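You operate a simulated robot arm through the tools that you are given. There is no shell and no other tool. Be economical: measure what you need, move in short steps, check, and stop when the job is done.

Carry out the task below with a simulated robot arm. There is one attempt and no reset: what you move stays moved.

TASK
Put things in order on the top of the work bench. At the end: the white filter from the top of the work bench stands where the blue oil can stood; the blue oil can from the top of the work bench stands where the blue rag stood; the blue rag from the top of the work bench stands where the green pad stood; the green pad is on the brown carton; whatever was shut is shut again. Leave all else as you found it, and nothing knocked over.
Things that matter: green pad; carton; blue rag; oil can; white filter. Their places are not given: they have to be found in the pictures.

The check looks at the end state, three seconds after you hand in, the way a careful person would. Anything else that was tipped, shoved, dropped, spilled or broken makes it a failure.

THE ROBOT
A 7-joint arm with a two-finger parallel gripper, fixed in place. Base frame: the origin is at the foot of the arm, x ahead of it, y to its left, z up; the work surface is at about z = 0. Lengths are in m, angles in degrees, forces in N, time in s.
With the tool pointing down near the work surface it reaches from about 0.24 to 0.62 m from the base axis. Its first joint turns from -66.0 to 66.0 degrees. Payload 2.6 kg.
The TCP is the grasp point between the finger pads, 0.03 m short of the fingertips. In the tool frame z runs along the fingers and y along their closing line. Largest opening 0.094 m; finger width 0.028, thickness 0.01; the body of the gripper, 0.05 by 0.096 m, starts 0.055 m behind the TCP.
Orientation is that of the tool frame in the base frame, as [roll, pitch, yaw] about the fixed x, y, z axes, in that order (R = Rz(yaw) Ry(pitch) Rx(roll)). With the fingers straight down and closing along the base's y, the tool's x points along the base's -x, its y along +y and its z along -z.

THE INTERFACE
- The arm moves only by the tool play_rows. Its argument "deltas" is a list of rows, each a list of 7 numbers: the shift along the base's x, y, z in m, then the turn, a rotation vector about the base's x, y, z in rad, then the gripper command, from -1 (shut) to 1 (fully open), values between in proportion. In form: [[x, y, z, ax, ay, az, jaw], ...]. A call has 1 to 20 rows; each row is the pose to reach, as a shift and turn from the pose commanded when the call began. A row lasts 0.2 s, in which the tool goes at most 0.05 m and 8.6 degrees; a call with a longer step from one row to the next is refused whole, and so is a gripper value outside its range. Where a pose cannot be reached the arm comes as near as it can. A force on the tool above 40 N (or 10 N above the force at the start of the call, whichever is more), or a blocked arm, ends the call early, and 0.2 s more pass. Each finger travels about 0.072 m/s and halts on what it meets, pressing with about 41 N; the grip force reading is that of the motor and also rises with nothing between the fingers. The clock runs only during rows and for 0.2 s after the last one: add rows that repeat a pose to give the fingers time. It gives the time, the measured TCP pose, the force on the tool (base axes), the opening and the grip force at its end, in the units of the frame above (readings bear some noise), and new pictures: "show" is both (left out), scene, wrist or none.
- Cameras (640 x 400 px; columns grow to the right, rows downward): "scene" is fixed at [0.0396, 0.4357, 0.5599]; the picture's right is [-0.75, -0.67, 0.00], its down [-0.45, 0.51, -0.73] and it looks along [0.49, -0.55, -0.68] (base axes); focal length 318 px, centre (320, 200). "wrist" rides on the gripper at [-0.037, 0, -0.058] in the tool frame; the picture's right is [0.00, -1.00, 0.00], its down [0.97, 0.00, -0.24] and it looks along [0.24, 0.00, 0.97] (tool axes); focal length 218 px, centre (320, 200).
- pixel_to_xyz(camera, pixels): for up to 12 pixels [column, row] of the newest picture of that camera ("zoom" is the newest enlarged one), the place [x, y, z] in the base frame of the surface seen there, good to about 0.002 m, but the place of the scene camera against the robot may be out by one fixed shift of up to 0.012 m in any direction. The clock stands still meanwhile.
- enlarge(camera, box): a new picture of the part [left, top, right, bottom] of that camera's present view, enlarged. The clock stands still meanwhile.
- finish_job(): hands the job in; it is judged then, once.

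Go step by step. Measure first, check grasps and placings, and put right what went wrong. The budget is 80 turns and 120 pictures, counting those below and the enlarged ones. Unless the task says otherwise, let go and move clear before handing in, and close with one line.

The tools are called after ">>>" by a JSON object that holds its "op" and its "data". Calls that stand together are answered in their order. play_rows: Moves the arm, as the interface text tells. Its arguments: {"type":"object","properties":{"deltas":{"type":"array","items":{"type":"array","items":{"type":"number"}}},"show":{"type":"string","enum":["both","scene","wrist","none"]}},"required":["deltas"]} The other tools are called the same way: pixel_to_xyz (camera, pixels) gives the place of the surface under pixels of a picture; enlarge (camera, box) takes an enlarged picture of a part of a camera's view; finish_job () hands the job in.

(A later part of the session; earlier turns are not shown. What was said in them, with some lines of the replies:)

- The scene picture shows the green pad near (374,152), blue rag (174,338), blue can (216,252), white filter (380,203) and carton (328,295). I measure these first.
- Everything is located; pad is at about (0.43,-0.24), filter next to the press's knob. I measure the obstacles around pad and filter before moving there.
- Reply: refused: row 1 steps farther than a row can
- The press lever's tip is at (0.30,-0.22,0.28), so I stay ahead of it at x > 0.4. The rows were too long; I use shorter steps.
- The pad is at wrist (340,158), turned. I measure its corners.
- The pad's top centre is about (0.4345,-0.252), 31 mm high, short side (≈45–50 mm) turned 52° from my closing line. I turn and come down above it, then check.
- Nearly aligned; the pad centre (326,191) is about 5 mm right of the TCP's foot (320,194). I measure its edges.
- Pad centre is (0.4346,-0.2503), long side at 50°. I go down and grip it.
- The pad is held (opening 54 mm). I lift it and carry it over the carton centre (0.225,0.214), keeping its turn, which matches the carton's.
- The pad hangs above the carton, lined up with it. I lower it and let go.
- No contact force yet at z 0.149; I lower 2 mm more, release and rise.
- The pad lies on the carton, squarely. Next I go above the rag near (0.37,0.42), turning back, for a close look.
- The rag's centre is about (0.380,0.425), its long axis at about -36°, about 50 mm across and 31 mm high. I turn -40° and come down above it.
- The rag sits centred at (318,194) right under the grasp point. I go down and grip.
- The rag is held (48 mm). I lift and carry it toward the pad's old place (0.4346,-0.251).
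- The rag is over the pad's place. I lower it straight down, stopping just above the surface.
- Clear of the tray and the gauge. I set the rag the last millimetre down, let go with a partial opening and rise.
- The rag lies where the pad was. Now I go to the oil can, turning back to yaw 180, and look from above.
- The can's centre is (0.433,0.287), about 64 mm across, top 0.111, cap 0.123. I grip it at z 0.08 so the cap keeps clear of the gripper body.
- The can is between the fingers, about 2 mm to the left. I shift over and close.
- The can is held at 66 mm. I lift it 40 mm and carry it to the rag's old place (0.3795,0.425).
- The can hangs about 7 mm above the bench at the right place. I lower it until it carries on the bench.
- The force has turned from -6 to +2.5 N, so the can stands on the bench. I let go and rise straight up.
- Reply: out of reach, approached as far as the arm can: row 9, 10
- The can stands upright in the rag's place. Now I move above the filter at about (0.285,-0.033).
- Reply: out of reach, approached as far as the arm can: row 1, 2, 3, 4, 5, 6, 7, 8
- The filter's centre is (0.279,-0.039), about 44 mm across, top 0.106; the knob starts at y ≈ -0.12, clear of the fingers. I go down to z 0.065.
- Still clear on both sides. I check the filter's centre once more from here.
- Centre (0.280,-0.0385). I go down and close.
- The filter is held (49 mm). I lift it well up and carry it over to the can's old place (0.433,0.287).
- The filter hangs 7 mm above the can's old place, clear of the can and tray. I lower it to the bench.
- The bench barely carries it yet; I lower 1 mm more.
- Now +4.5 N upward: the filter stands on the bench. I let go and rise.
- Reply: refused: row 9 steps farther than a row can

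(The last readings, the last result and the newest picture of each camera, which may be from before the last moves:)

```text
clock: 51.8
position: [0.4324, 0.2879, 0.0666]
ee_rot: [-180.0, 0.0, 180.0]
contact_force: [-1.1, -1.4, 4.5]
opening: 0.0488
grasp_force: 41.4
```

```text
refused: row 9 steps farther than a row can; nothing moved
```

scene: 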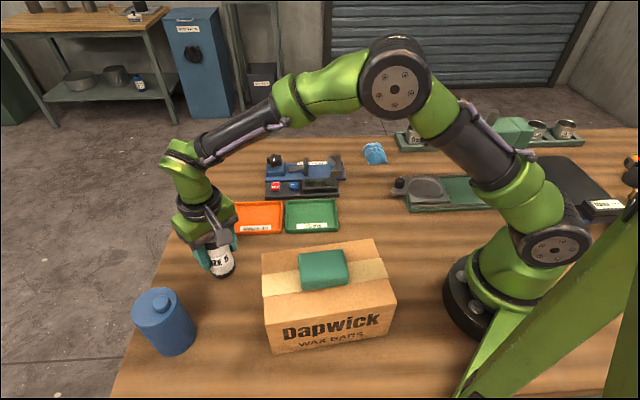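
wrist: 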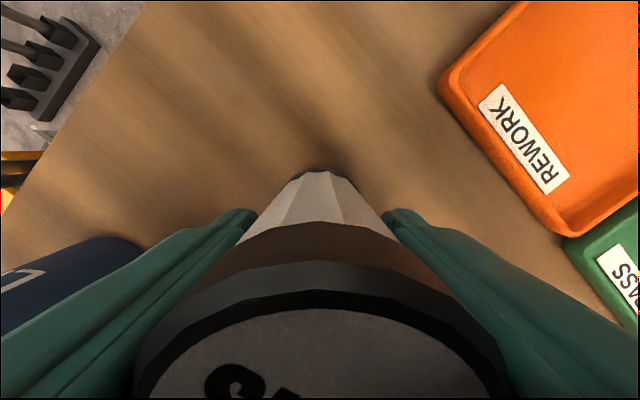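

>>> {"op": "play_rows", "data": {"deltas": [[0, 0, 0, 0, 0, 0, 0], [0, 0, 0, 0, 0, 0, 0.3], [0, 0, 0, 0, 0, 0, 0.7], [0, 0, 0, 0, 0, 0, 0.7], [0, 0, 0.03, 0, 0, 0, 0.7], [0, 0, 0.07, 0, 0, 0, 0.8], [0, 0, 0.11, 0, 0, 0, 1], [0, 0, 0.15, 0, 0, 0, 1], [-0.02, -0.03, 0.18, 0, 0, 0, 1], [-0.03, -0.06, 0.21, 0, 0, 0, 1], [-0.05, -0.09, 0.23, 0, 0, 0, 1], [-0.05, -0.09, 0.23, 0, 0, 0, 1]]}}

```text
clock: 54.4
position: [0.3785, 0.1962, 0.2939]
ee_rot: [-180.0, 0.0, -180.0]
contact_force: [-0.4, -0.1, 0.4]
opening: 0.0939
grasp_force: 0.2
```

scene: 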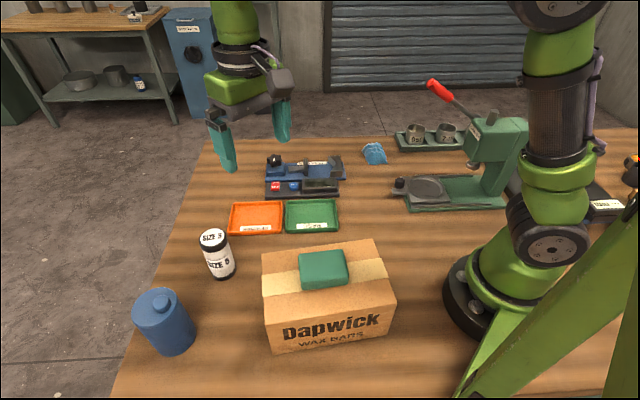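
wrist: 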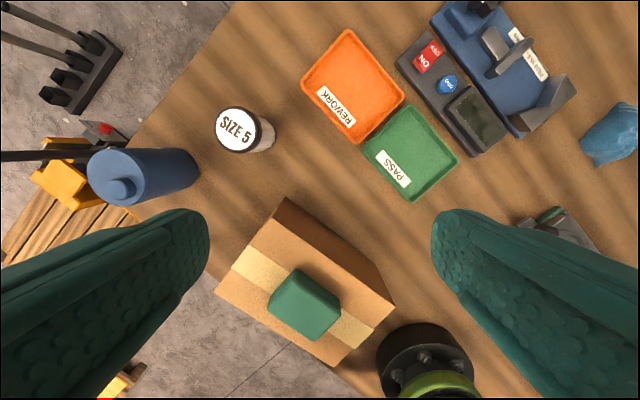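

All four things stand as wanted. The orange tray at (257,217) may look slightly different than at the start, so I enlarge to check it and the placed things.

>>> {"op": "enlarge", "data": {"camera": "scene", "box": [130, 210, 270, 380]}}

>>> {"op": "enlarge", "data": {"camera": "scene", "box": [340, 120, 440, 240]}}

>>> {"op": "pixel_to_xyz", "data": {"camera": "scene", "pixels": [[231, 234], [284, 233], [336, 203], [374, 148], [374, 157]]}}

```text
2.35 times, centred on (200, 295) of scene
```

zoom: 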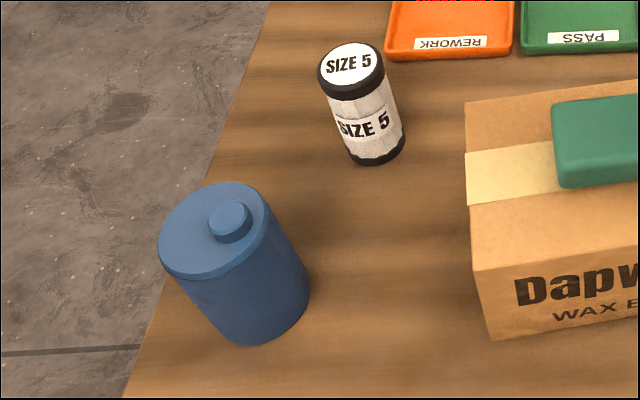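

```text
3.33 times, centred on (390, 180) of scene
```

zoom: 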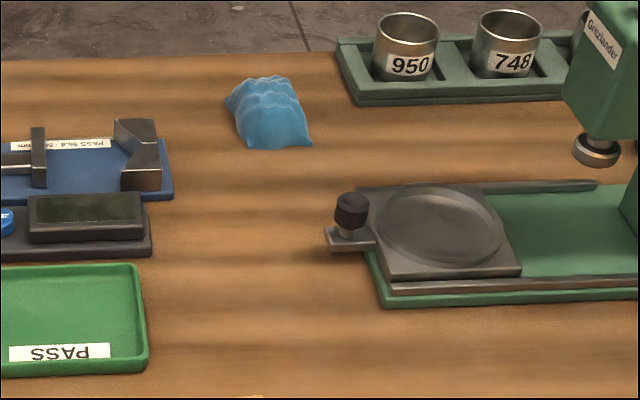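

```text
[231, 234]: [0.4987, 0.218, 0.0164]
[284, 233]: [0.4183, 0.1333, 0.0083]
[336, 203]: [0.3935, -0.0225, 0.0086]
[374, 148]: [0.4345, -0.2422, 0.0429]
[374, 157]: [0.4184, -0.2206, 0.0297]
```

The placements look right. I compare the orange tray with its earlier position (from the picture before the can was gripped: corners ≈ (0.420,0.141), (0.490,0.078), (0.501,0.226)).

>>> {"op": "enlarge", "data": {"camera": "wrist", "box": [290, 20, 470, 210]}}

>>> {"op": "pixel_to_xyz", "data": {"camera": "wrist", "pixels": [[352, 142], [404, 96], [302, 76], [366, 150], [238, 132], [620, 132]]}}

```text
2.11 times, centred on (380, 115) of wrist
```

zoom: 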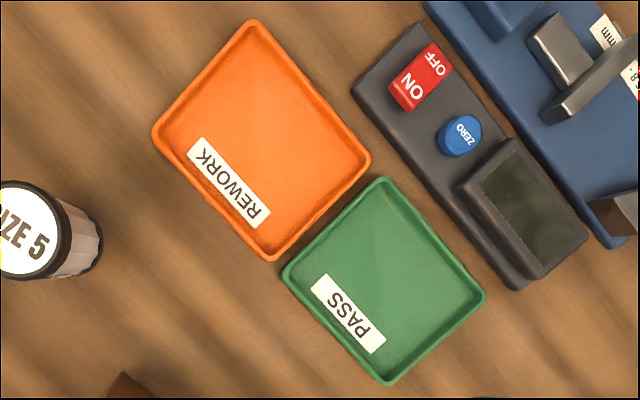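

```text
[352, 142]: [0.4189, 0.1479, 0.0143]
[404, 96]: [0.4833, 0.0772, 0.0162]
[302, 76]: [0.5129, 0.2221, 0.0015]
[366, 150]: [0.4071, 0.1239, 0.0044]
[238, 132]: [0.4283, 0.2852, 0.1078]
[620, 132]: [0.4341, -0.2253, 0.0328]
```

The tray agrees with its earlier place to within my reading error, and none of my moves came near it. The filter, can and rag stand at their goal places, and the pad lies on the carton. The gripper is clear, so I hand in.

>>> {"op": "finish_job", "data": {}}

```text
The job is handed in.
```

The job is handed in: the filter stands in the can's place, the can in the rag's, the rag in the pad's, and the pad lies on the carton; I opened nothing, and nothing was knocked over.
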